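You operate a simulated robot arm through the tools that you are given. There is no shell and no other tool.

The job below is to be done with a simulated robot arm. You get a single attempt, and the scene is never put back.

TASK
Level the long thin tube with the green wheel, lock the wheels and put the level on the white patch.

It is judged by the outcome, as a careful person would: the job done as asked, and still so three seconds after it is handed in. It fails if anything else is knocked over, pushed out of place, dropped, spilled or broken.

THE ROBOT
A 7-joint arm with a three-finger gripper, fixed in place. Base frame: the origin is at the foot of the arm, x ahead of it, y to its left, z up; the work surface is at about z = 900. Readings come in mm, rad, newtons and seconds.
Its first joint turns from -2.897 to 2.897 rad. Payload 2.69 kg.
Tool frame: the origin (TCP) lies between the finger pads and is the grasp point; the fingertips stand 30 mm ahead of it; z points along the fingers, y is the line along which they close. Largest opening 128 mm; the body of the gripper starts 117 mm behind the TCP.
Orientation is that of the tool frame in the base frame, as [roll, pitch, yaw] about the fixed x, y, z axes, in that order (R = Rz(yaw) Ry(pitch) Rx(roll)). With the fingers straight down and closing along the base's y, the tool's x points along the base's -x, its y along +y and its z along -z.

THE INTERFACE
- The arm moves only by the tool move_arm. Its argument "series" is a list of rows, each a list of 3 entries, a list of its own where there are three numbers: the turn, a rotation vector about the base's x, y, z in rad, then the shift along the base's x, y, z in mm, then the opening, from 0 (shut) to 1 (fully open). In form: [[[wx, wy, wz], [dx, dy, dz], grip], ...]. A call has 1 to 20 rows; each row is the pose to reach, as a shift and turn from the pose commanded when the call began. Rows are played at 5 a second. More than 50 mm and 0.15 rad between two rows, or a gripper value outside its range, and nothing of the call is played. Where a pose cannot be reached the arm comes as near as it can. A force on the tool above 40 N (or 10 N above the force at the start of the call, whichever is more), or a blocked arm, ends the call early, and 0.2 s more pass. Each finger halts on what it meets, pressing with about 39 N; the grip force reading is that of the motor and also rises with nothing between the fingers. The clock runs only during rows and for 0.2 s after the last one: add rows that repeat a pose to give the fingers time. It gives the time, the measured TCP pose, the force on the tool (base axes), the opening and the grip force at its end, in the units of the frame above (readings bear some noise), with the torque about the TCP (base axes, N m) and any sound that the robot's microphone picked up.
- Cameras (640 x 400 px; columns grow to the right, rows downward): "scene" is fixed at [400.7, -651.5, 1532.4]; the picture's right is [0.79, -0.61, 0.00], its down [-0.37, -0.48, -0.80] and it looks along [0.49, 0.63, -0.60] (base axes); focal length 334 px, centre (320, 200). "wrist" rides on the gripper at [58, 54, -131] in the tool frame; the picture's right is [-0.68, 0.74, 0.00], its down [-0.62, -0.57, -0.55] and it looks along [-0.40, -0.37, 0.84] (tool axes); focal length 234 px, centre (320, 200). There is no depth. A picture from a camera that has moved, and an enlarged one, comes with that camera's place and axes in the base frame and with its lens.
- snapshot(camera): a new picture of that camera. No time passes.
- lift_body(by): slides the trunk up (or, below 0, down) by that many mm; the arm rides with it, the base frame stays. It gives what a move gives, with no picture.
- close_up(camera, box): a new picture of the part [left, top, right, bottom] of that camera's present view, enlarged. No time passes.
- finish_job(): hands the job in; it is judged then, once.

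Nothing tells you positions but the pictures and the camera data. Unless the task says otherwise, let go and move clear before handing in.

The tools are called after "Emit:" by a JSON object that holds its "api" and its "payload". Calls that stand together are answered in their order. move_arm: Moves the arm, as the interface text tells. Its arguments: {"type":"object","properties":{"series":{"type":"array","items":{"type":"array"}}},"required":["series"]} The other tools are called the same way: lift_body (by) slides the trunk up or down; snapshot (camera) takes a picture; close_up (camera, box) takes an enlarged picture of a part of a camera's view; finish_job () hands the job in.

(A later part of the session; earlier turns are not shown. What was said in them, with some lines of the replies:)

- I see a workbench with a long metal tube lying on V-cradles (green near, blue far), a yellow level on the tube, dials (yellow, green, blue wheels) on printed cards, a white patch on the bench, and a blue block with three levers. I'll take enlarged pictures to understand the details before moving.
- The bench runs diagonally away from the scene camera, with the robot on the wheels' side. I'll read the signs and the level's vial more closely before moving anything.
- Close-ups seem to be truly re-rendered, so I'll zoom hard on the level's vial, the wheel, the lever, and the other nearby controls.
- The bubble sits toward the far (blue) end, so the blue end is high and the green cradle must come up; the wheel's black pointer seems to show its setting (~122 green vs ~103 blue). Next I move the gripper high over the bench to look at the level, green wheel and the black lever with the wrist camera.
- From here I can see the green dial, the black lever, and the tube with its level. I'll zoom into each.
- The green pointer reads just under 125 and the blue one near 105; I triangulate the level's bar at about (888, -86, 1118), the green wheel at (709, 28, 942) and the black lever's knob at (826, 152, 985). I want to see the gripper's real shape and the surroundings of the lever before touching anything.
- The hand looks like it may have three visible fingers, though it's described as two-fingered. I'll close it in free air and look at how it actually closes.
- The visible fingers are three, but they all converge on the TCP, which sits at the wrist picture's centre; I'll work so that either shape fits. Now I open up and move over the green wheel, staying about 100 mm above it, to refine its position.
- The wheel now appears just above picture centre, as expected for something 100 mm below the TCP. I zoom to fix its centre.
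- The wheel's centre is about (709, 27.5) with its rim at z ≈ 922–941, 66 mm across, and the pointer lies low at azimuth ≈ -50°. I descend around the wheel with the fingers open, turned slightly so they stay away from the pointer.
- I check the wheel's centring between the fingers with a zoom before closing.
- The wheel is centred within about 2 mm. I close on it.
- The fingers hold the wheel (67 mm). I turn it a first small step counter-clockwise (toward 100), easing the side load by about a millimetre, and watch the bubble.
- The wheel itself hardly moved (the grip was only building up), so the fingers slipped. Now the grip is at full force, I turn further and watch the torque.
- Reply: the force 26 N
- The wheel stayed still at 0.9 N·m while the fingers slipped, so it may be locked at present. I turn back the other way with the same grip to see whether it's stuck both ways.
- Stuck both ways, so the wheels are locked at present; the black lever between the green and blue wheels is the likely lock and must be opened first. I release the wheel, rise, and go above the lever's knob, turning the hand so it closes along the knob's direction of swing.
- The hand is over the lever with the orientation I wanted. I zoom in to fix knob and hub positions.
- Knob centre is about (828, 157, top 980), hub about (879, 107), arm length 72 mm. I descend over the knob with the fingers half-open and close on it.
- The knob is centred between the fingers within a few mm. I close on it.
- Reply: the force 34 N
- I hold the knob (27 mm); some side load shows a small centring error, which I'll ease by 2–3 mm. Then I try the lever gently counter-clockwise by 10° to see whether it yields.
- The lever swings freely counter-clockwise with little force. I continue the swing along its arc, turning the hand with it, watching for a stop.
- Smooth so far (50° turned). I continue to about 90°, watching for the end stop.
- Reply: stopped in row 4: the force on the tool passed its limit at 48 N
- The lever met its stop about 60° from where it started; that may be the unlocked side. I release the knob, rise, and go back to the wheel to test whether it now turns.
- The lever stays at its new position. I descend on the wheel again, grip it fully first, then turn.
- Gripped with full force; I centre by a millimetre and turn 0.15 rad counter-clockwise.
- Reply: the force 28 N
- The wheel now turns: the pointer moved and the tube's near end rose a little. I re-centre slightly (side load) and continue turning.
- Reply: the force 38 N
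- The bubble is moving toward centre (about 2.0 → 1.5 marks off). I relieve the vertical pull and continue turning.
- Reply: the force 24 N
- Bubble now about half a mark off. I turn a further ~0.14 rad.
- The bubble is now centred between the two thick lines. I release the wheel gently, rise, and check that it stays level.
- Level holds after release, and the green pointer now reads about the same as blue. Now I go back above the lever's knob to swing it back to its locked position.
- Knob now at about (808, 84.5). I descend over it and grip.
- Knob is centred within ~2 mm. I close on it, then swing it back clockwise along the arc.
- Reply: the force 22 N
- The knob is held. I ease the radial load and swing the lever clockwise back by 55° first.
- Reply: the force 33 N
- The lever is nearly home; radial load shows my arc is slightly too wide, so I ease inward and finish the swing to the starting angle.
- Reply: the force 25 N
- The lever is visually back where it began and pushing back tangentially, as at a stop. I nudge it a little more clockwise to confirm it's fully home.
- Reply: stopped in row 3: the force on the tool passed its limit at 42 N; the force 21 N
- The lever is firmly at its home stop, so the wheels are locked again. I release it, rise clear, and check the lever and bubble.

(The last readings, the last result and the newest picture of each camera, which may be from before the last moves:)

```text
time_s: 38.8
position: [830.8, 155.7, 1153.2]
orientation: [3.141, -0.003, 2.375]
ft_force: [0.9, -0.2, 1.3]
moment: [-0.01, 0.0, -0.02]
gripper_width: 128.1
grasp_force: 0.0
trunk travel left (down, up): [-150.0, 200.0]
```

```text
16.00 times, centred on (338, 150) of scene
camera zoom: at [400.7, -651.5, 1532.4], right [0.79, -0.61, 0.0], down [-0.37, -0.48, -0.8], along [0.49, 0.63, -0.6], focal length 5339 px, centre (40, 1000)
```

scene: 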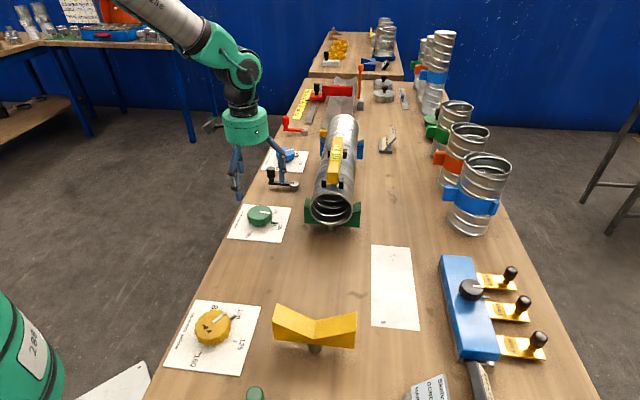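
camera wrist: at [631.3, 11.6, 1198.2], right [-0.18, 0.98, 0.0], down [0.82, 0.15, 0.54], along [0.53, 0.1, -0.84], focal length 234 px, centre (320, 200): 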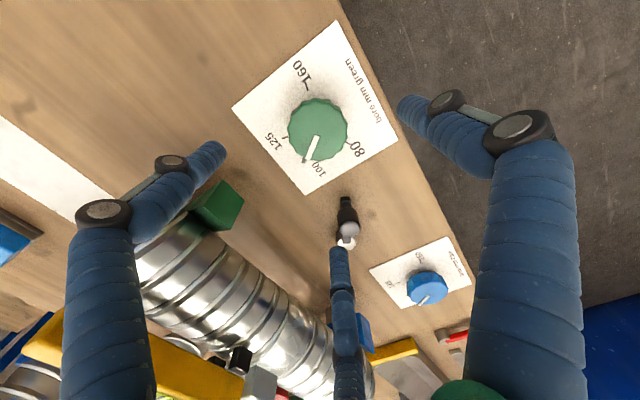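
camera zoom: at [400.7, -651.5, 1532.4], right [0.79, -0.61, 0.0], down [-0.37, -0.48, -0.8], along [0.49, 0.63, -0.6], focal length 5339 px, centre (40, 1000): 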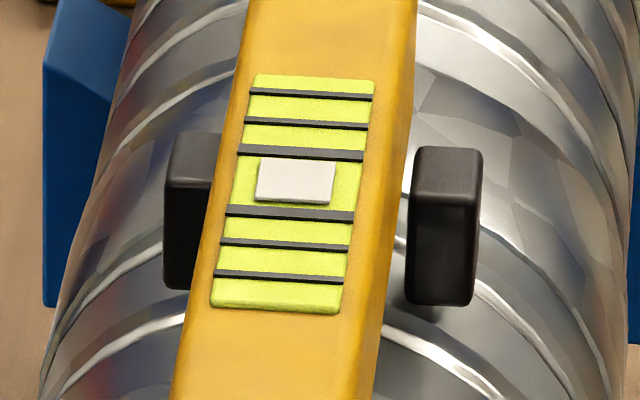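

The lever is home and the bubble is still centred. Now I move high over the tube to look at the level from above, turning the hand so it closes across the bar.

Emit:
{"api": "move_arm", "payload": {"series": [[[0, 0, 0.13], [4, -20, 7], 1], [[0, 0, 0.26], [9, -40, 14], 1], [[0, 0, 0.39], [14, -60, 21], 1], [[0, 0, 0.52], [19, -80, 28], 1], [[0, 0, 0.65], [24, -100, 35], 1], [[0, 0, 0.78], [29, -120, 42], 1], [[0, 0, 0.91], [34, -140, 50], 1], [[0, 0, 1.04], [39, -160, 58], 1], [[0, 0, 1.17], [44, -180, 66], 1], [[0, 0, 1.3], [49, -200, 74], 1], [[0, 0, 1.43], [54, -220, 80], 1], [[0, 0, 1.555], [58, -241, 80], 1], [[0, 0, 1.555], [58, -241, 80], 1]]}}

Emit:
{"api": "snapshot", "payload": {"camera": "wrist"}}

Emit:
{"api": "snapshot", "payload": {"camera": "scene"}}

```text
time_s: 41.5
position: [887.6, -85.7, 1231.7]
orientation: [3.14, -0.003, -2.354]
ft_force: [0.4, -0.3, 0.6]
moment: [0.02, -0.01, 0.01]
gripper_width: 128.0
grasp_force: 0.0
trunk travel left (down, up): [-150.0, 200.0]
```

```text
taken
camera wrist: at [809.3, -89.8, 1363.0], right [-0.04, 1.0, 0.0], down [0.84, 0.04, 0.55], along [0.55, 0.02, -0.84], focal length 234 px, centre (320, 200)
```

wrist: 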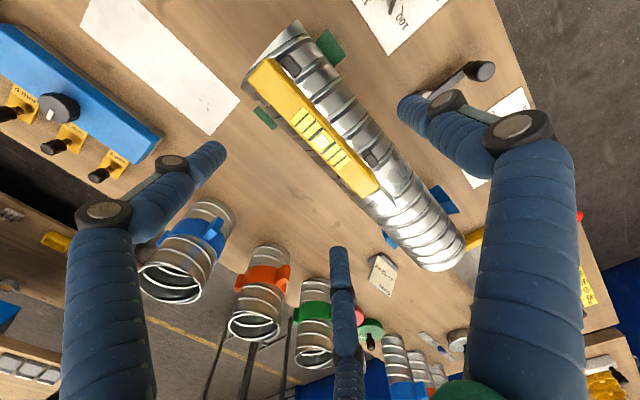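

```text
taken
```

scene: 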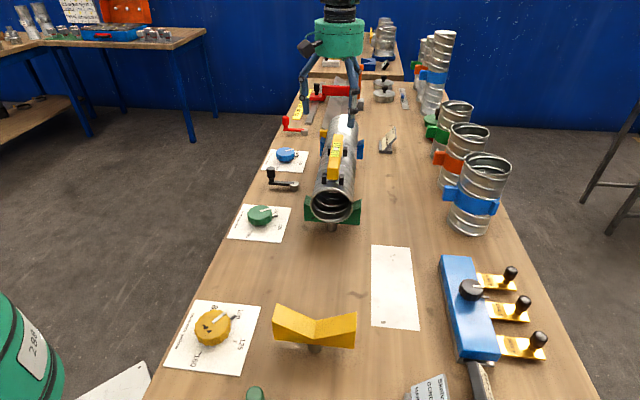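

Emit:
{"api": "close_up", "payload": {"camera": "wrist", "box": [230, 20, 410, 210]}}

Emit:
{"api": "close_up", "payload": {"camera": "wrist", "box": [285, 95, 355, 180]}}

Emit:
{"api": "close_up", "payload": {"camera": "wrist", "box": [70, 0, 250, 140]}}

```text
2.11 times, centred on (320, 115) of wrist
camera zoom: at [809.3, -89.8, 1363.0], right [-0.04, 1.0, 0.0], down [0.84, 0.04, 0.55], along [0.55, 0.02, -0.84], focal length 493 px, centre (320, 379)
```

zoom: 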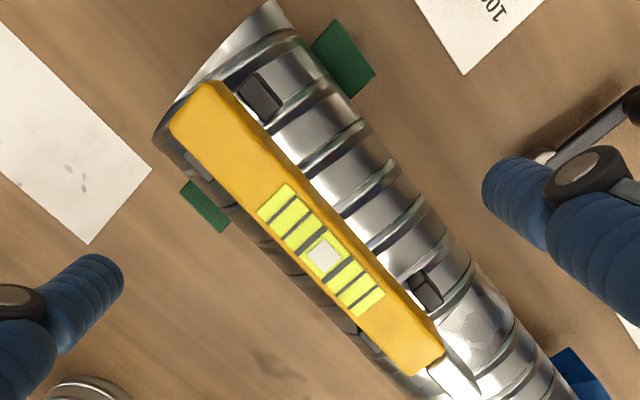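

```text
4.71 times, centred on (320, 138) of wrist
camera zoom: at [809.3, -89.8, 1363.0], right [-0.04, 1.0, 0.0], down [0.84, 0.04, 0.55], along [0.55, 0.02, -0.84], focal length 1102 px, centre (320, 494)
```

zoom: 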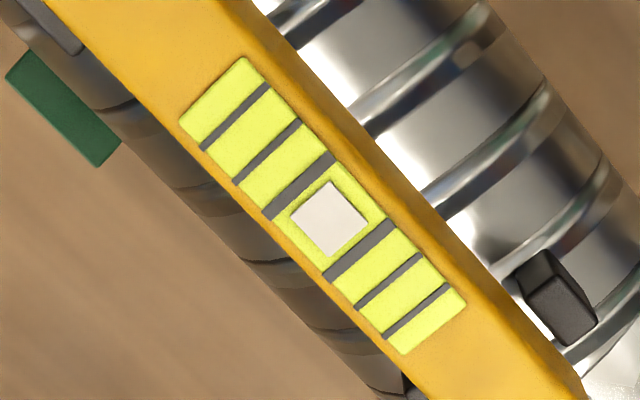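

```text
2.86 times, centred on (160, 70) of wrist
camera zoom: at [809.3, -89.8, 1363.0], right [-0.04, 1.0, 0.0], down [0.84, 0.04, 0.55], along [0.55, 0.02, -0.84], focal length 669 px, centre (777, 571)
```

zoom: 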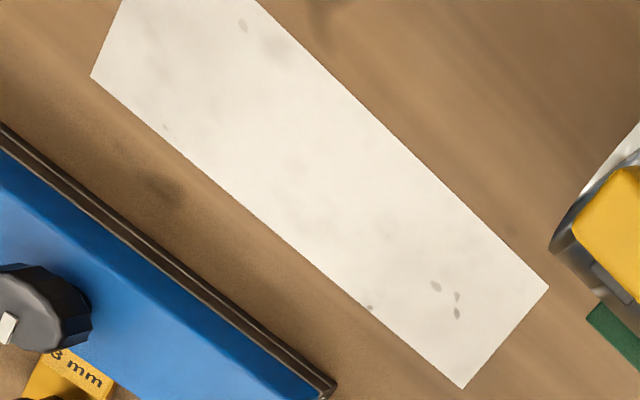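

From above the bubble is exactly centred, and the bar's top is at about (888, -86, 1130), axis at 45°, with small feet lower down near its ends. I descend over its middle, keeping the fingertips just above the feet's tops.

Emit:
{"api": "move_arm", "payload": {"series": [[[0, 0, 0], [2.3, -1.7, 0], 0.75], [[0, 0, 0], [2.3, -1.7, -35], 0.75], [[0, 0, 0], [2.3, -1.7, -65], 0.75], [[0, 0, 0], [2.3, -1.7, -80], 0.75], [[0, 0, 0], [2.3, -1.7, -94], 0.75], [[0, 0, 0], [2.3, -1.7, -94], 0.75]]}}

Emit:
{"api": "close_up", "payload": {"camera": "wrist", "box": [200, 80, 440, 280]}}

Emit:
{"api": "close_up", "payload": {"camera": "scene", "box": [290, 100, 390, 200]}}

```text
time_s: 43.0
position: [891.9, -87.5, 1137.7]
orientation: [-3.141, -0.003, -2.356]
ft_force: [-0.6, 0.7, 0.0]
moment: [0.0, 0.01, 0.0]
gripper_width: 96.0
grasp_force: 0.0
trunk travel left (down, up): [-150.0, 200.0]
```

```text
2.00 times, centred on (320, 180) of wrist
camera zoom: at [811.8, -90.9, 1268.8], right [-0.04, 1.0, 0.0], down [0.84, 0.04, 0.55], along [0.55, 0.02, -0.84], focal length 468 px, centre (320, 240)
```

zoom: 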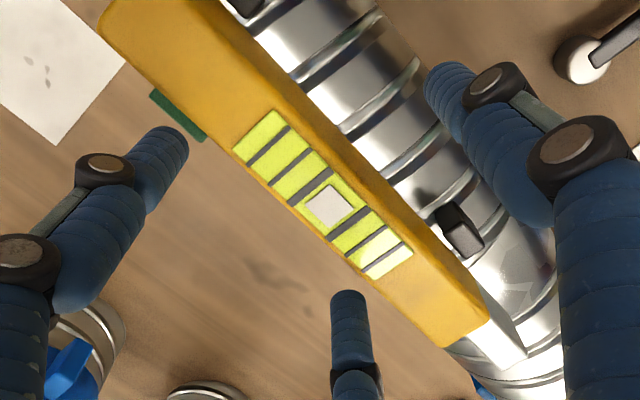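

```text
4.00 times, centred on (340, 150) of scene
camera zoom: at [400.7, -651.5, 1532.4], right [0.79, -0.61, 0.0], down [-0.37, -0.48, -0.8], along [0.49, 0.63, -0.6], focal length 1335 px, centre (240, 400)
```

zoom: 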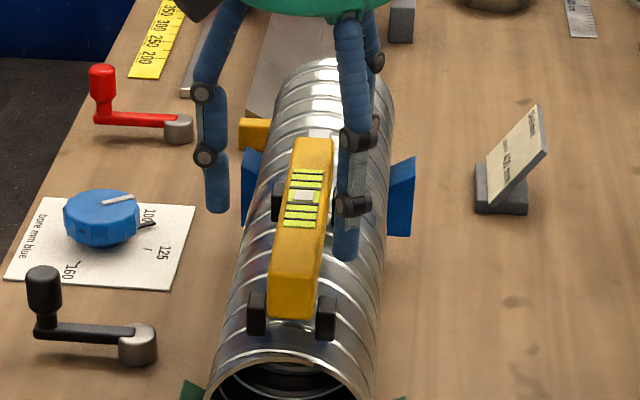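

The three visible fingers straddle the bar as planned, with feet below the tips. I close in small steps, watching the force.

Emit:
{"api": "move_arm", "payload": {"series": [[[0, 0, 0], [0, 0, 0], 0.55], [[0, 0, 0], [0, 0, 0], 0.5], [[0, 0, 0], [0, 0, 0], 0.5]]}}

Emit:
{"api": "close_up", "payload": {"camera": "wrist", "box": [200, 80, 440, 280]}}

```text
time_s: 43.8
position: [891.7, -87.1, 1138.3]
orientation: [3.141, -0.004, -2.356]
ft_force: [1.1, -0.8, 0.3]
moment: [-0.02, -0.01, -0.01]
gripper_width: 64.2
grasp_force: 0.4
trunk travel left (down, up): [-150.0, 200.0]
```

```text
2.00 times, centred on (320, 180) of wrist
camera zoom: at [811.6, -90.9, 1269.2], right [-0.04, 1.0, 0.0], down [0.84, 0.04, 0.55], along [0.55, 0.02, -0.84], focal length 468 px, centre (320, 240)
```

zoom: 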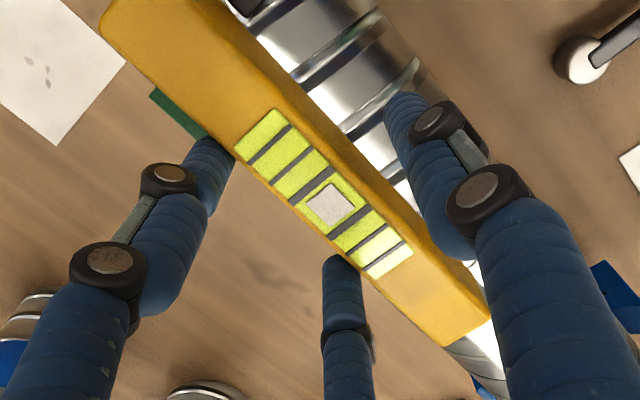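

No contact yet at 64 mm; visually the far fingers are close. I continue closing in small steps.

Emit:
{"api": "move_arm", "payload": {"series": [[[0, 0, 0], [0, 0, 0], 0.45], [[0, 0, 0], [0, 0, 0], 0.4], [[0, 0, 0], [0, 0, 0], 0.4]]}}

Emit:
{"api": "close_up", "payload": {"camera": "wrist", "box": [200, 80, 440, 280]}}

```text
time_s: 44.5
position: [890.9, -86.9, 1139.0]
orientation: [-3.141, -0.004, -2.354]
ft_force: [-0.4, 0.0, 0.5]
moment: [0.02, -0.01, 0.04]
gripper_width: 51.4
grasp_force: 0.2
trunk travel left (down, up): [-150.0, 200.0]
```

```text
2.00 times, centred on (320, 180) of wrist
camera zoom: at [811.6, -90.8, 1269.1], right [-0.04, 1.0, 0.0], down [0.84, 0.04, 0.55], along [0.55, 0.02, -0.84], focal length 468 px, centre (320, 240)
```

zoom: 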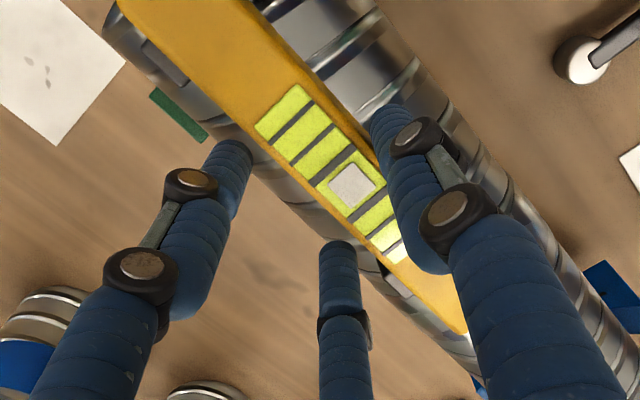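

Contact: the far fingers have nudged the bar a few mm toward the robot, confirming a three-finger grip. I shift the hand slightly away from the robot to bring the bar back over the tube's crown, and close further.

Emit:
{"api": "move_arm", "payload": {"series": [[[0, 0, 0], [1.2, -1.2, 0], 0.4], [[0, 0, 0], [2.5, -2.5, 0], 0.37], [[0, 0, 0], [2.5, -2.5, 0], 0.34], [[0, 0, 0], [2.5, -2.5, 0], 0.34]]}}

Emit:
{"api": "close_up", "payload": {"camera": "wrist", "box": [200, 80, 440, 280]}}

Emit:
{"api": "close_up", "payload": {"camera": "scene", "box": [290, 100, 390, 200]}}

```text
time_s: 45.5
position: [892.3, -89.5, 1138.0]
orientation: [-3.141, -0.003, -2.352]
ft_force: [-1.4, 0.4, 0.2]
moment: [0.01, -0.01, -0.02]
gripper_width: 44.1
grasp_force: 0.2
trunk travel left (down, up): [-150.0, 200.0]
```

```text
2.00 times, centred on (320, 180) of wrist
camera zoom: at [814.1, -93.2, 1269.0], right [-0.04, 1.0, 0.0], down [0.84, 0.04, 0.55], along [0.55, 0.02, -0.84], focal length 468 px, centre (320, 240)
```

zoom: 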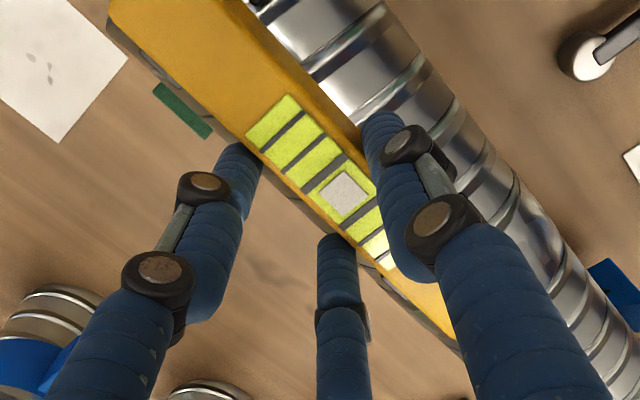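

```text
4.00 times, centred on (340, 150) of scene
camera zoom: at [400.7, -651.5, 1532.4], right [0.79, -0.61, 0.0], down [-0.37, -0.48, -0.8], along [0.49, 0.63, -0.6], focal length 1335 px, centre (240, 400)
```

zoom: 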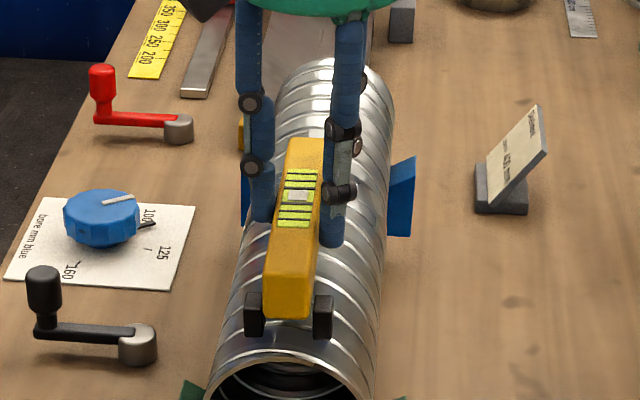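

The bar sits upright and nearly centred between the fingers. I close fully.

Emit:
{"api": "move_arm", "payload": {"series": [[[0, 0, 0], [0.7, -0.7, 0], 0.3], [[0, 0, 0], [0.7, -0.7, 0], 0.25], [[0, 0, 0], [0.7, -0.7, 0], 0.15], [[0, 0, 0], [0.7, -0.7, 0], 0.1], [[0, 0, 0], [0.7, -0.7, 0], 0.1]]}}

Emit:
{"api": "close_up", "payload": {"camera": "wrist", "box": [200, 80, 440, 280]}}

Emit:
{"api": "close_up", "payload": {"camera": "scene", "box": [290, 100, 390, 200]}}

```text
time_s: 46.8
position: [894.1, -90.3, 1137.6]
orientation: [-3.141, -0.003, -2.354]
ft_force: [-1.5, 1.4, 3.4]
moment: [0.02, 0.08, -0.05]
gripper_width: 41.3
grasp_force: 39.2
trunk travel left (down, up): [-150.0, 200.0]
```

```text
2.00 times, centred on (320, 180) of wrist
camera zoom: at [814.7, -93.7, 1269.3], right [-0.04, 1.0, 0.0], down [0.84, 0.04, 0.55], along [0.55, 0.02, -0.84], focal length 468 px, centre (320, 240)
```

zoom: 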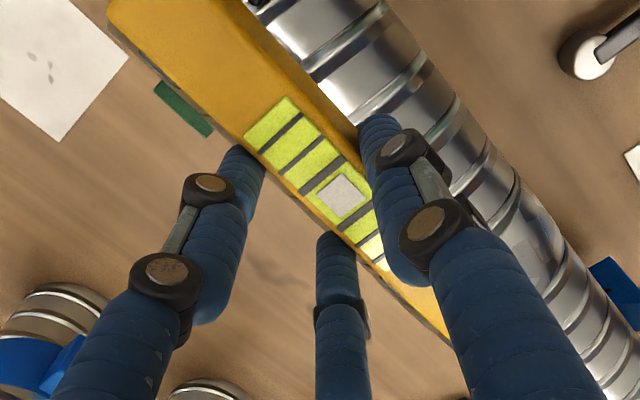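

```text
4.00 times, centred on (340, 150) of scene
camera zoom: at [400.7, -651.5, 1532.4], right [0.79, -0.61, 0.0], down [-0.37, -0.48, -0.8], along [0.49, 0.63, -0.6], focal length 1335 px, centre (240, 400)
```

zoom: 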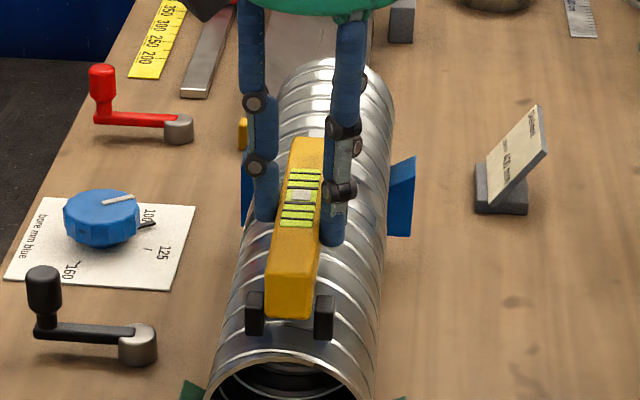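

The grip is firm at 41 mm with 39 N. I lift straight up slowly and check.

Emit:
{"api": "move_arm", "payload": {"series": [[[0, 0, 0], [0, 0, 5], 0.1], [[0, 0, 0], [0, 0, 12], 0.1], [[0, 0, 0], [0, 0, 22], 0.1], [[0, 0, 0], [0, 0, 35], 0.1], [[0, 0, 0], [0, 0, 50], 0.1]]}}

Emit:
{"api": "close_up", "payload": {"camera": "scene", "box": [290, 90, 390, 230]}}

Emit:
{"api": "close_up", "payload": {"camera": "wrist", "box": [200, 80, 440, 280]}}

```text
time_s: 48.0
position: [893.1, -90.9, 1188.0]
orientation: [3.141, -0.002, -2.356]
ft_force: [0.1, -0.1, -2.5]
moment: [-0.03, -0.02, -0.02]
gripper_width: 41.4
grasp_force: 39.6
trunk travel left (down, up): [-150.0, 200.0]
```

```text
2.86 times, centred on (340, 160) of scene
camera zoom: at [400.7, -651.5, 1532.4], right [0.79, -0.61, 0.0], down [-0.37, -0.48, -0.8], along [0.49, 0.63, -0.6], focal length 953 px, centre (263, 314)
```

zoom: 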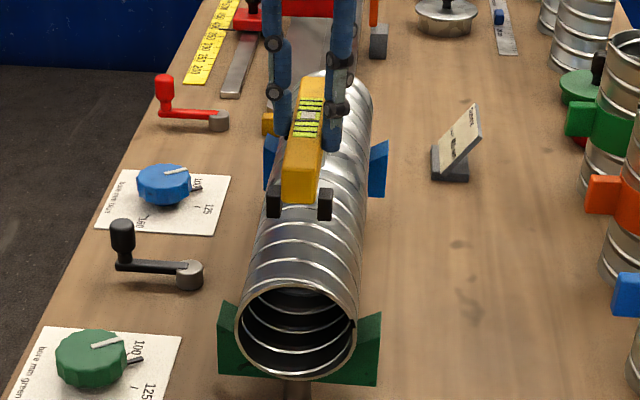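

```text
2.00 times, centred on (320, 180) of wrist
camera zoom: at [815.0, -93.4, 1319.5], right [-0.04, 1.0, 0.0], down [0.84, 0.04, 0.55], along [0.55, 0.02, -0.84], focal length 468 px, centre (320, 240)
```

zoom: 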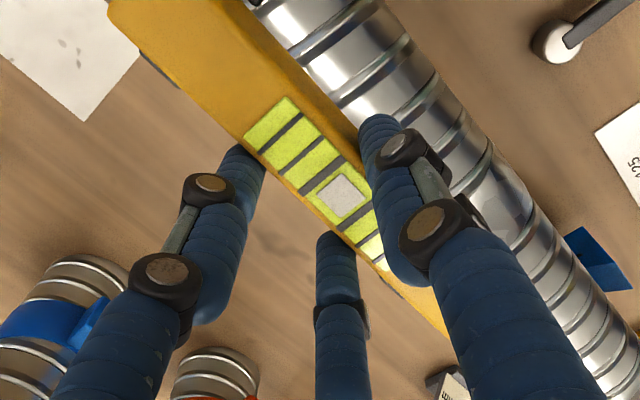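

The level is lifted cleanly, with the tube undisturbed. I carry it at height over to the white patch.

Emit:
{"api": "move_arm", "payload": {"series": [[[0, 0, 0], [-4, -30, 10], 0.1], [[0, 0, 0], [-8, -65, 15], 0.1], [[0, 0, 0], [-13, -105, 15], 0.1], [[0, 0, 0], [-18, -145, 15], 0.1], [[0, 0, 0], [-23, -185, 15], 0.1], [[0, 0, 0], [-29, -225, 0], 0.1], [[0, 0, 0], [-36, -265, -20], 0.1], [[0, 0, 0], [-36, -265, -60], 0.1], [[0, 0, 0], [-36, -265, -95], 0.1], [[0, 0, 0], [-36, -265, -95], 0.1]]}}

Emit:
{"api": "snapshot", "payload": {"camera": "wrist"}}

Emit:
{"api": "snapshot", "payload": {"camera": "scene"}}

```text
time_s: 50.1
position: [857.7, -356.4, 1091.1]
orientation: [-3.141, -0.005, -2.355]
ft_force: [0.6, 0.1, -3.1]
moment: [-0.04, 0.04, -0.04]
gripper_width: 40.9
grasp_force: 38.7
trunk travel left (down, up): [-150.0, 200.0]
```

```text
taken
camera wrist: at [779.0, -359.8, 1222.4], right [-0.04, 1.0, 0.0], down [0.84, 0.04, 0.55], along [0.55, 0.02, -0.84], focal length 234 px, centre (320, 200)
```

wrist: 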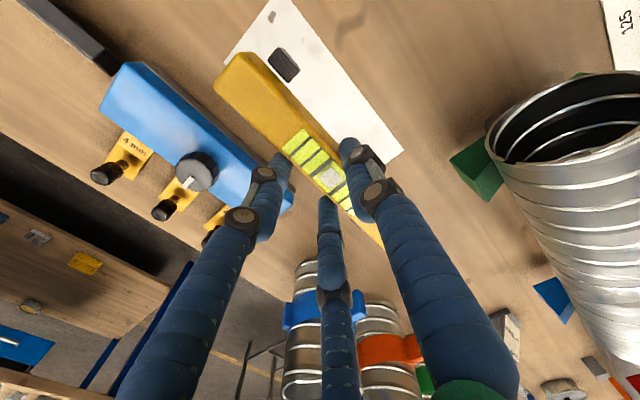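

```text
taken
```

scene: 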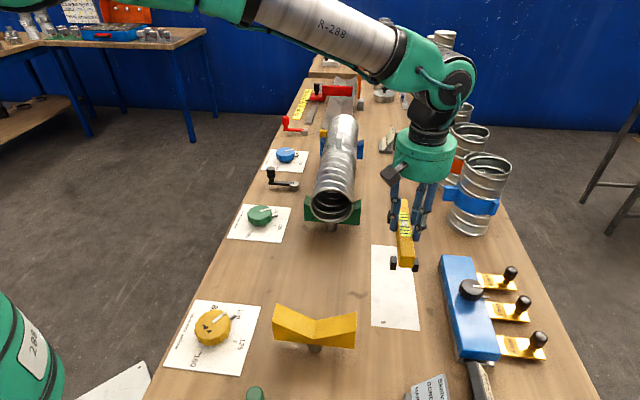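

The level hangs over the patch. I check patch corners and the level's alignment more exactly.

Emit:
{"api": "close_up", "payload": {"camera": "wrist", "box": [210, 0, 430, 180]}}

Emit:
{"api": "close_up", "payload": {"camera": "scene", "box": [350, 180, 460, 340]}}

```text
2.22 times, centred on (320, 90) of wrist
camera zoom: at [779.0, -359.8, 1222.4], right [-0.04, 1.0, 0.0], down [0.84, 0.04, 0.55], along [0.55, 0.02, -0.84], focal length 520 px, centre (320, 444)
```

zoom: 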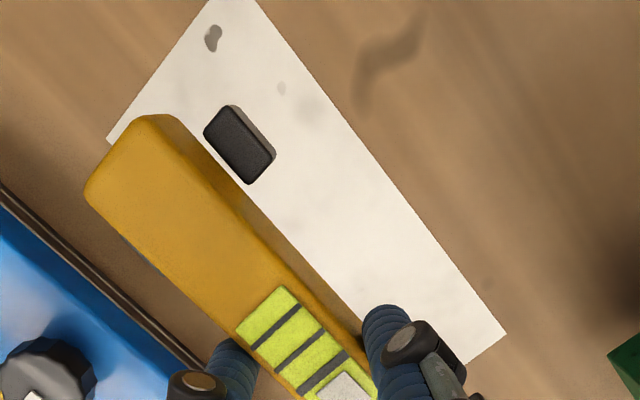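

```text
2.50 times, centred on (405, 260) of scene
camera zoom: at [400.7, -651.5, 1532.4], right [0.79, -0.61, 0.0], down [-0.37, -0.48, -0.8], along [0.49, 0.63, -0.6], focal length 834 px, centre (108, 50)
```

zoom: 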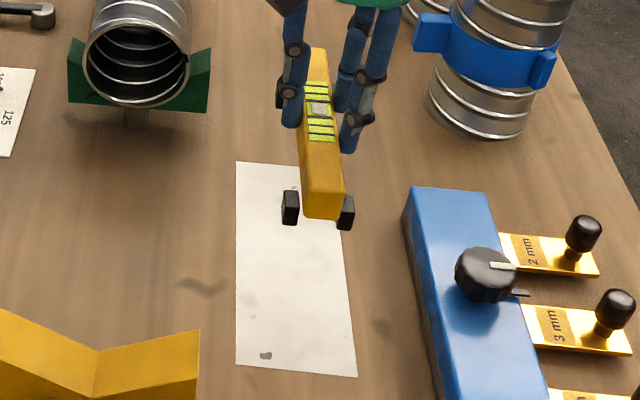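

The patch centre comes out at (849, -355) and the level's centre is about (-6.6, +7) from the TCP. I correct the position and descend to just above the patch.

Emit:
{"api": "move_arm", "payload": {"series": [[[0, 0, 0], [-2.6, -5.2, 0], 0.1], [[0, 0, 0], [-2.6, -5.2, -35], 0.1], [[0, 0, 0], [-2.6, -5.2, -70], 0.1], [[0, 0, 0], [-2.6, -5.2, -105], 0.1], [[0, 0, 0], [-2.6, -5.2, -105], 0.1]]}}

Emit:
{"api": "close_up", "payload": {"camera": "scene", "box": [350, 220, 460, 340]}}

Emit:
{"api": "snapshot", "payload": {"camera": "wrist"}}

```text
time_s: 51.4
position: [854.8, -360.6, 987.6]
orientation: [3.138, -0.004, -2.355]
ft_force: [1.0, -0.7, -2.7]
moment: [0.01, 0.0, -0.04]
gripper_width: 41.1
grasp_force: 39.3
trunk travel left (down, up): [-150.0, 200.0]
```

```text
3.33 times, centred on (405, 280) of scene
camera zoom: at [400.7, -651.5, 1532.4], right [0.79, -0.61, 0.0], down [-0.37, -0.48, -0.8], along [0.49, 0.63, -0.6], focal length 1112 px, centre (37, -67)
```

zoom: 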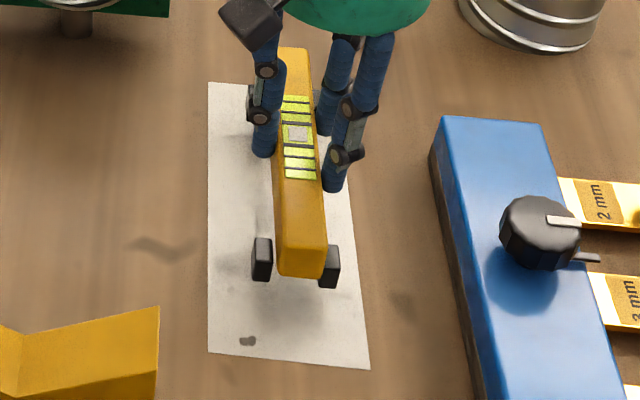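

```text
taken
camera wrist: at [776.4, -364.6, 1118.5], right [-0.04, 1.0, 0.0], down [0.84, 0.04, 0.55], along [0.55, 0.02, -0.84], focal length 234 px, centre (320, 200)
```

wrist: 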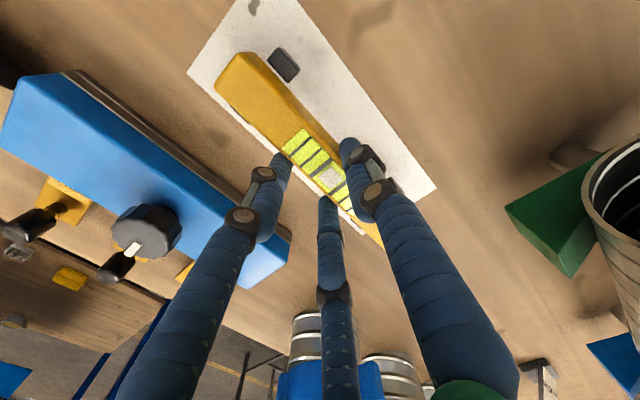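

The level is over the patch with its shadow falling on it, about 28 mm above. I lower it slowly until the feet touch.

Emit:
{"api": "move_arm", "payload": {"series": [[[0, 0, 0], [0, 0, -8], 0.1], [[0, 0, 0], [0, 0, -15], 0.1], [[0, 0, 0], [0, 0, -20], 0.1], [[0, 0, 0], [0, 0, -22], 0.1], [[0, 0, 0], [0, 0, -24], 0.1]]}}

Emit:
{"api": "close_up", "payload": {"camera": "scene", "box": [350, 220, 460, 340]}}

```text
time_s: 52.5
position: [854.4, -362.1, 968.8]
orientation: [-3.137, 0.0, -2.354]
ft_force: [-6.2, 4.0, 32.8]
moment: [0.0, 0.97, -0.05]
gripper_width: 41.4
grasp_force: 38.9
trunk travel left (down, up): [-150.0, 200.0]
```

```text
3.33 times, centred on (405, 280) of scene
camera zoom: at [400.7, -651.5, 1532.4], right [0.79, -0.61, 0.0], down [-0.37, -0.48, -0.8], along [0.49, 0.63, -0.6], focal length 1112 px, centre (37, -67)
```

zoom: 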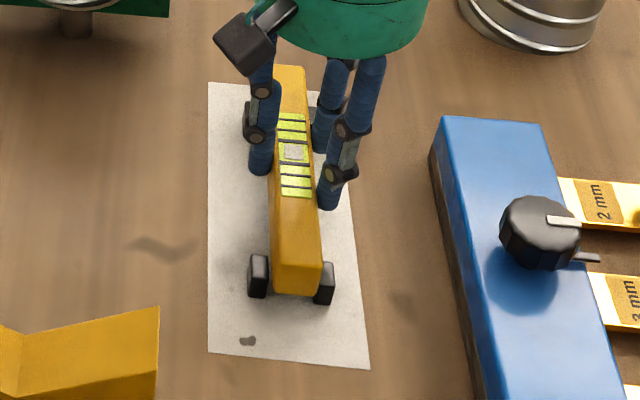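

Feet have touched (33 N up). I ease up a few mm to take off the push, then open the fingers gradually.

Emit:
{"api": "move_arm", "payload": {"series": [[[0, 0, 0], [0, 0, 2], 0.1], [[0, 0, 0], [0, 0, 4], 0.1], [[0, 0, 0], [0, 0, 4], 0.1]]}}

Emit:
{"api": "close_up", "payload": {"camera": "wrist", "box": [180, 0, 450, 240]}}

```text
time_s: 53.4
position: [854.2, -360.7, 970.4]
orientation: [-3.14, -0.002, -2.355]
ft_force: [6.4, -3.7, 23.5]
moment: [0.5, -0.54, -0.1]
gripper_width: 41.4
grasp_force: 39.1
trunk travel left (down, up): [-150.0, 200.0]
```

```text
1.67 times, centred on (315, 120) of wrist
camera zoom: at [775.8, -364.2, 1100.0], right [-0.04, 1.0, 0.0], down [0.84, 0.04, 0.55], along [0.55, 0.02, -0.84], focal length 390 px, centre (328, 333)
```

zoom: 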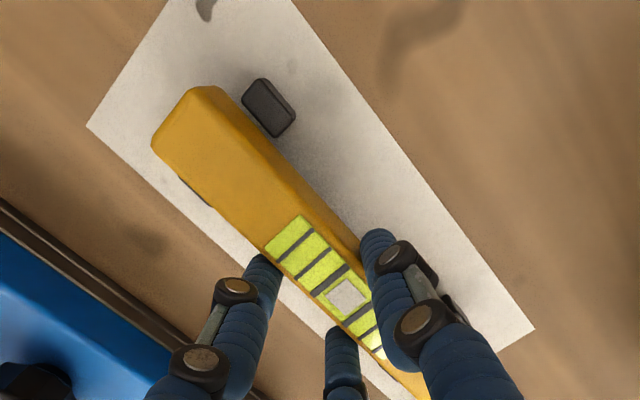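

Still some push; I ease up another 2.5 mm before opening.

Emit:
{"api": "move_arm", "payload": {"series": [[[0, 0, 0], [0, 0, 1.5], 0.1], [[0, 0, 0], [0, 0, 2.5], 0.1], [[0, 0, 0], [0, 0, 2.5], 0.1]]}}

```text
time_s: 54.1
position: [853.9, -360.7, 968.9]
orientation: [3.141, -0.004, -2.354]
ft_force: [3.7, -3.2, 10.6]
moment: [0.35, -0.46, -0.31]
gripper_width: 41.2
grasp_force: 38.8
trunk travel left (down, up): [-150.0, 200.0]
```

Nearly unloaded. One more millimetre up, then I open gradually.

Emit:
{"api": "move_arm", "payload": {"series": [[[0, 0, 0], [0, 0, 1.2], 0.2], [[0, 0, 0], [0, 0, 1.2], 0.34], [[0, 0, 0], [0, 0, 1.2], 0.42], [[0, 0, 0], [0, 0, 1.2], 0.55], [[0, 0, 0], [0, 0, 1.2], 0.7], [[0, 0, 0], [0, 0, 1.2], 0.7]]}}

Emit:
{"api": "close_up", "payload": {"camera": "scene", "box": [350, 220, 460, 340]}}

Emit:
{"api": "close_up", "payload": {"camera": "wrist", "box": [180, 0, 450, 240]}}

```text
time_s: 55.5
position: [855.0, -360.0, 971.0]
orientation: [-3.141, -0.001, -2.353]
ft_force: [-0.2, -0.3, -0.9]
moment: [0.0, -0.01, 0.0]
gripper_width: 89.7
grasp_force: 0.0
trunk travel left (down, up): [-150.0, 200.0]
```

```text
3.33 times, centred on (405, 280) of scene
camera zoom: at [400.7, -651.5, 1532.4], right [0.79, -0.61, 0.0], down [-0.37, -0.48, -0.8], along [0.49, 0.63, -0.6], focal length 1112 px, centre (37, -67)
```

zoom: 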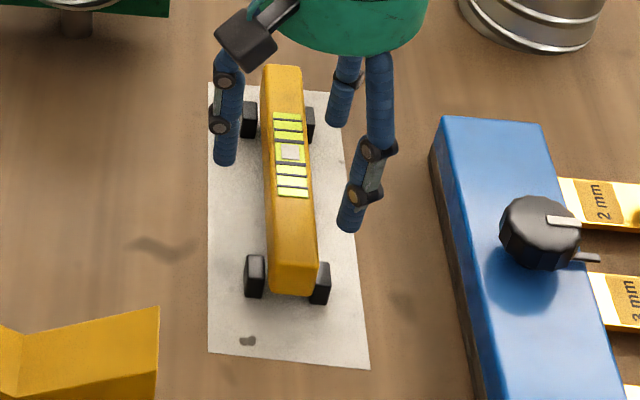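

```text
1.67 times, centred on (315, 120) of wrist
camera zoom: at [776.0, -363.9, 1102.2], right [-0.04, 1.0, 0.0], down [0.84, 0.04, 0.55], along [0.55, 0.02, -0.84], focal length 390 px, centre (328, 333)
```

zoom: 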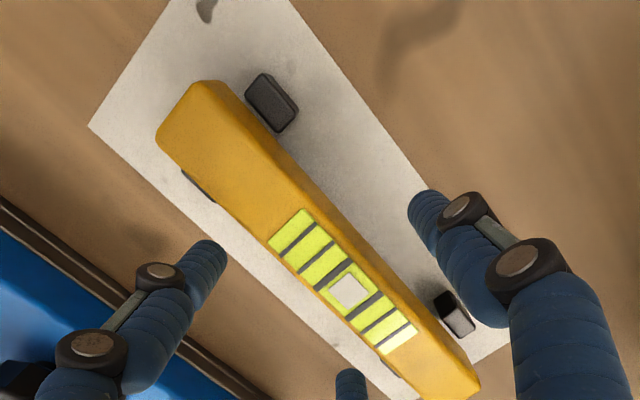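

The level stands on its feet within the patch and the fingers are clear. I rise straight up and then back off.

Emit:
{"api": "move_arm", "payload": {"series": [[[0, 0, 0], [0, 0, 10], 0.8], [[0, 0, 0], [0, 0, 40], 0.8], [[0, 0, 0], [0, 0, 80], 0.8], [[0, 0, 0], [0, 0, 120], 0.8], [[0, 0, 0], [0, 0, 160], 0.8], [[0, 0, 0], [0, 0, 200], 0.8], [[0, 0, 0], [-30, 20, 230], 0.8], [[0, 0, 0], [-65, 40, 250], 0.8], [[0, 0, 0], [-100, 60, 260], 0.8], [[0, 0, 0], [-135, 80, 270], 0.8], [[0, 0, 0], [-170, 100, 280], 0.8]]}}

Emit:
{"api": "snapshot", "payload": {"camera": "scene"}}

Emit:
{"api": "snapshot", "payload": {"camera": "wrist"}}

Emit:
{"api": "close_up", "payload": {"camera": "scene", "box": [350, 220, 460, 340]}}

Emit:
{"api": "close_up", "payload": {"camera": "scene", "box": [220, 100, 380, 250]}}

```text
time_s: 58.0
position: [682.8, -260.0, 1251.9]
orientation: [-3.14, -0.002, -2.357]
ft_force: [0.2, 0.7, 1.2]
moment: [-0.02, 0.0, -0.04]
gripper_width: 102.4
grasp_force: 0.0
trunk travel left (down, up): [-150.0, 200.0]
```

```text
taken
```

scene: 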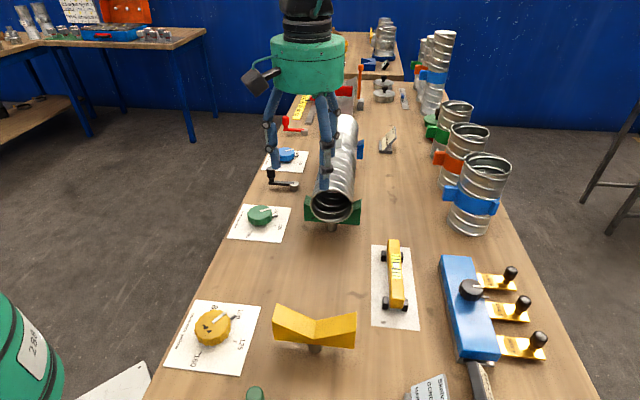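

```text
taken
camera wrist: at [604.4, -262.7, 1383.3], right [-0.04, 1.0, 0.0], down [0.84, 0.04, 0.55], along [0.55, 0.02, -0.84], focal length 234 px, centre (320, 200)
```

wrist: 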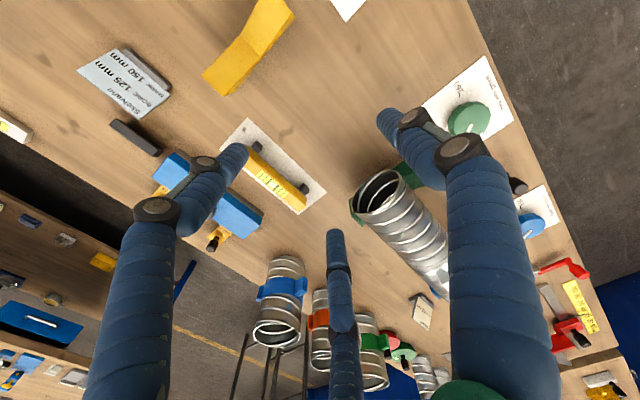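

```text
3.33 times, centred on (405, 280) of scene
camera zoom: at [400.7, -651.5, 1532.4], right [0.79, -0.61, 0.0], down [-0.37, -0.48, -0.8], along [0.49, 0.63, -0.6], focal length 1112 px, centre (37, -67)
```

zoom: 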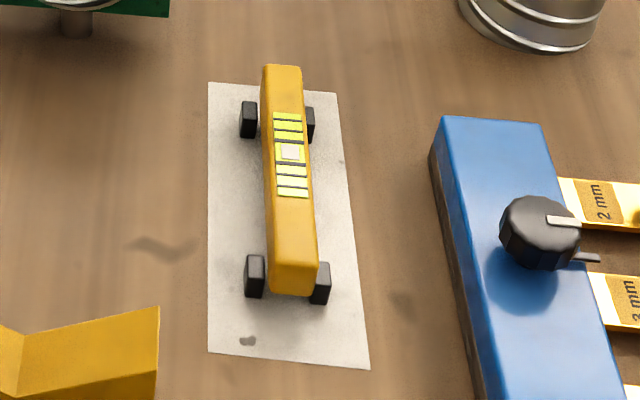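

```text
2.67 times, centred on (300, 175) of scene
camera zoom: at [400.7, -651.5, 1532.4], right [0.79, -0.61, 0.0], down [-0.37, -0.48, -0.8], along [0.49, 0.63, -0.6], focal length 890 px, centre (373, 267)
```

zoom: 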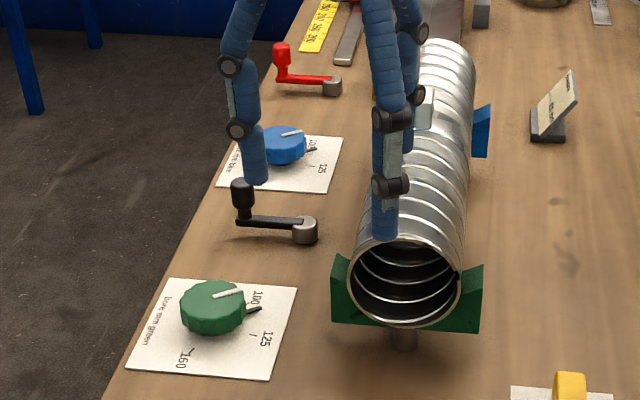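

The level stands centred on the patch, and nothing else has moved. As a last check I compare the lever's resting pose and the wheel pointer with earlier views.

Emit:
{"api": "close_up", "payload": {"camera": "scene", "box": [255, 155, 315, 200]}}

Emit:
{"api": "close_up", "payload": {"camera": "scene", "box": [230, 185, 300, 245]}}

Emit:
{"api": "close_up", "payload": {"camera": "wrist", "box": [210, 100, 340, 230]}}

```text
8.89 times, centred on (285, 178) of scene
camera zoom: at [400.7, -651.5, 1532.4], right [0.79, -0.61, 0.0], down [-0.37, -0.48, -0.8], along [0.49, 0.63, -0.6], focal length 2966 px, centre (631, 400)
```

zoom: 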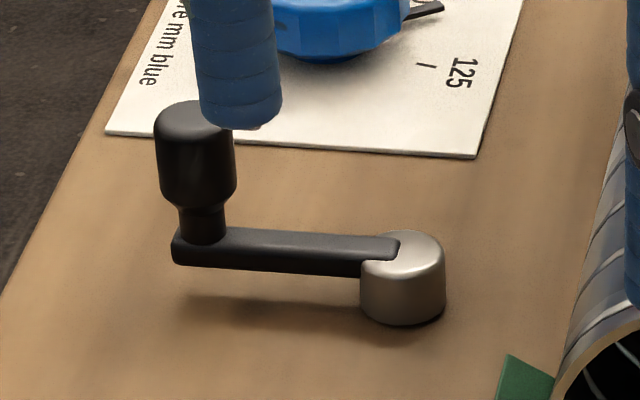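

```text
6.67 times, centred on (265, 215) of scene
camera zoom: at [400.7, -651.5, 1532.4], right [0.79, -0.61, 0.0], down [-0.37, -0.48, -0.8], along [0.49, 0.63, -0.6], focal length 2225 px, centre (687, 100)
```

zoom: 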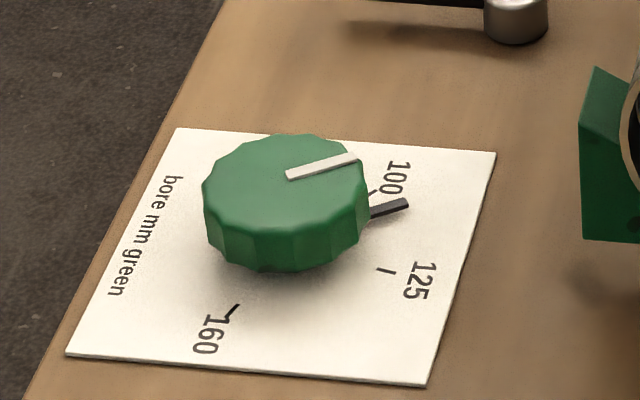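

```text
3.08 times, centred on (275, 165) of wrist
camera zoom: at [604.4, -262.7, 1383.3], right [-0.04, 1.0, 0.0], down [0.84, 0.04, 0.55], along [0.55, 0.02, -0.84], focal length 720 px, centre (458, 308)
```

zoom: 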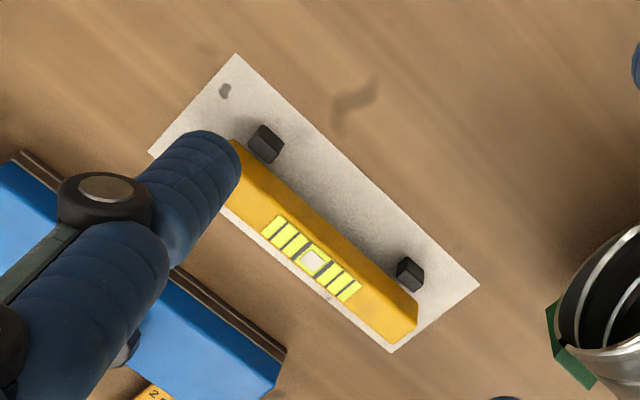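

The tube is level: the bubble was exactly centred after the green wheel was set. The lever is back at its locked stop, the level stands fully on the white patch, and the arm is clear. I hand the job in.

Emit:
{"api": "finish_job", "payload": {}}

```text
The job is handed in.
```

The job is handed in. The tube is level, the wheels are locked and the level stands on the white patch.

- **Levelling:** The green wheel was locked when I started. I opened the black lever and turned the wheel from just under 125 to about 105. The bubble then sat centred between the thick lines, and it stayed there after I let go.
- **Locking:** I swung the black lever back to the stop where it began, the position in which the wheel would not turn at the start. I did not twist the wheel again to confirm it holds.
- **Level:** I lifted it off the tube and set it down on its feet, fully inside the white patch. The fingers nudged it a few millimetres sideways on the tube while gripping, but the tube did not visibly move.

The arm is open and clear. I saw nothing else out of place in the last pictures.
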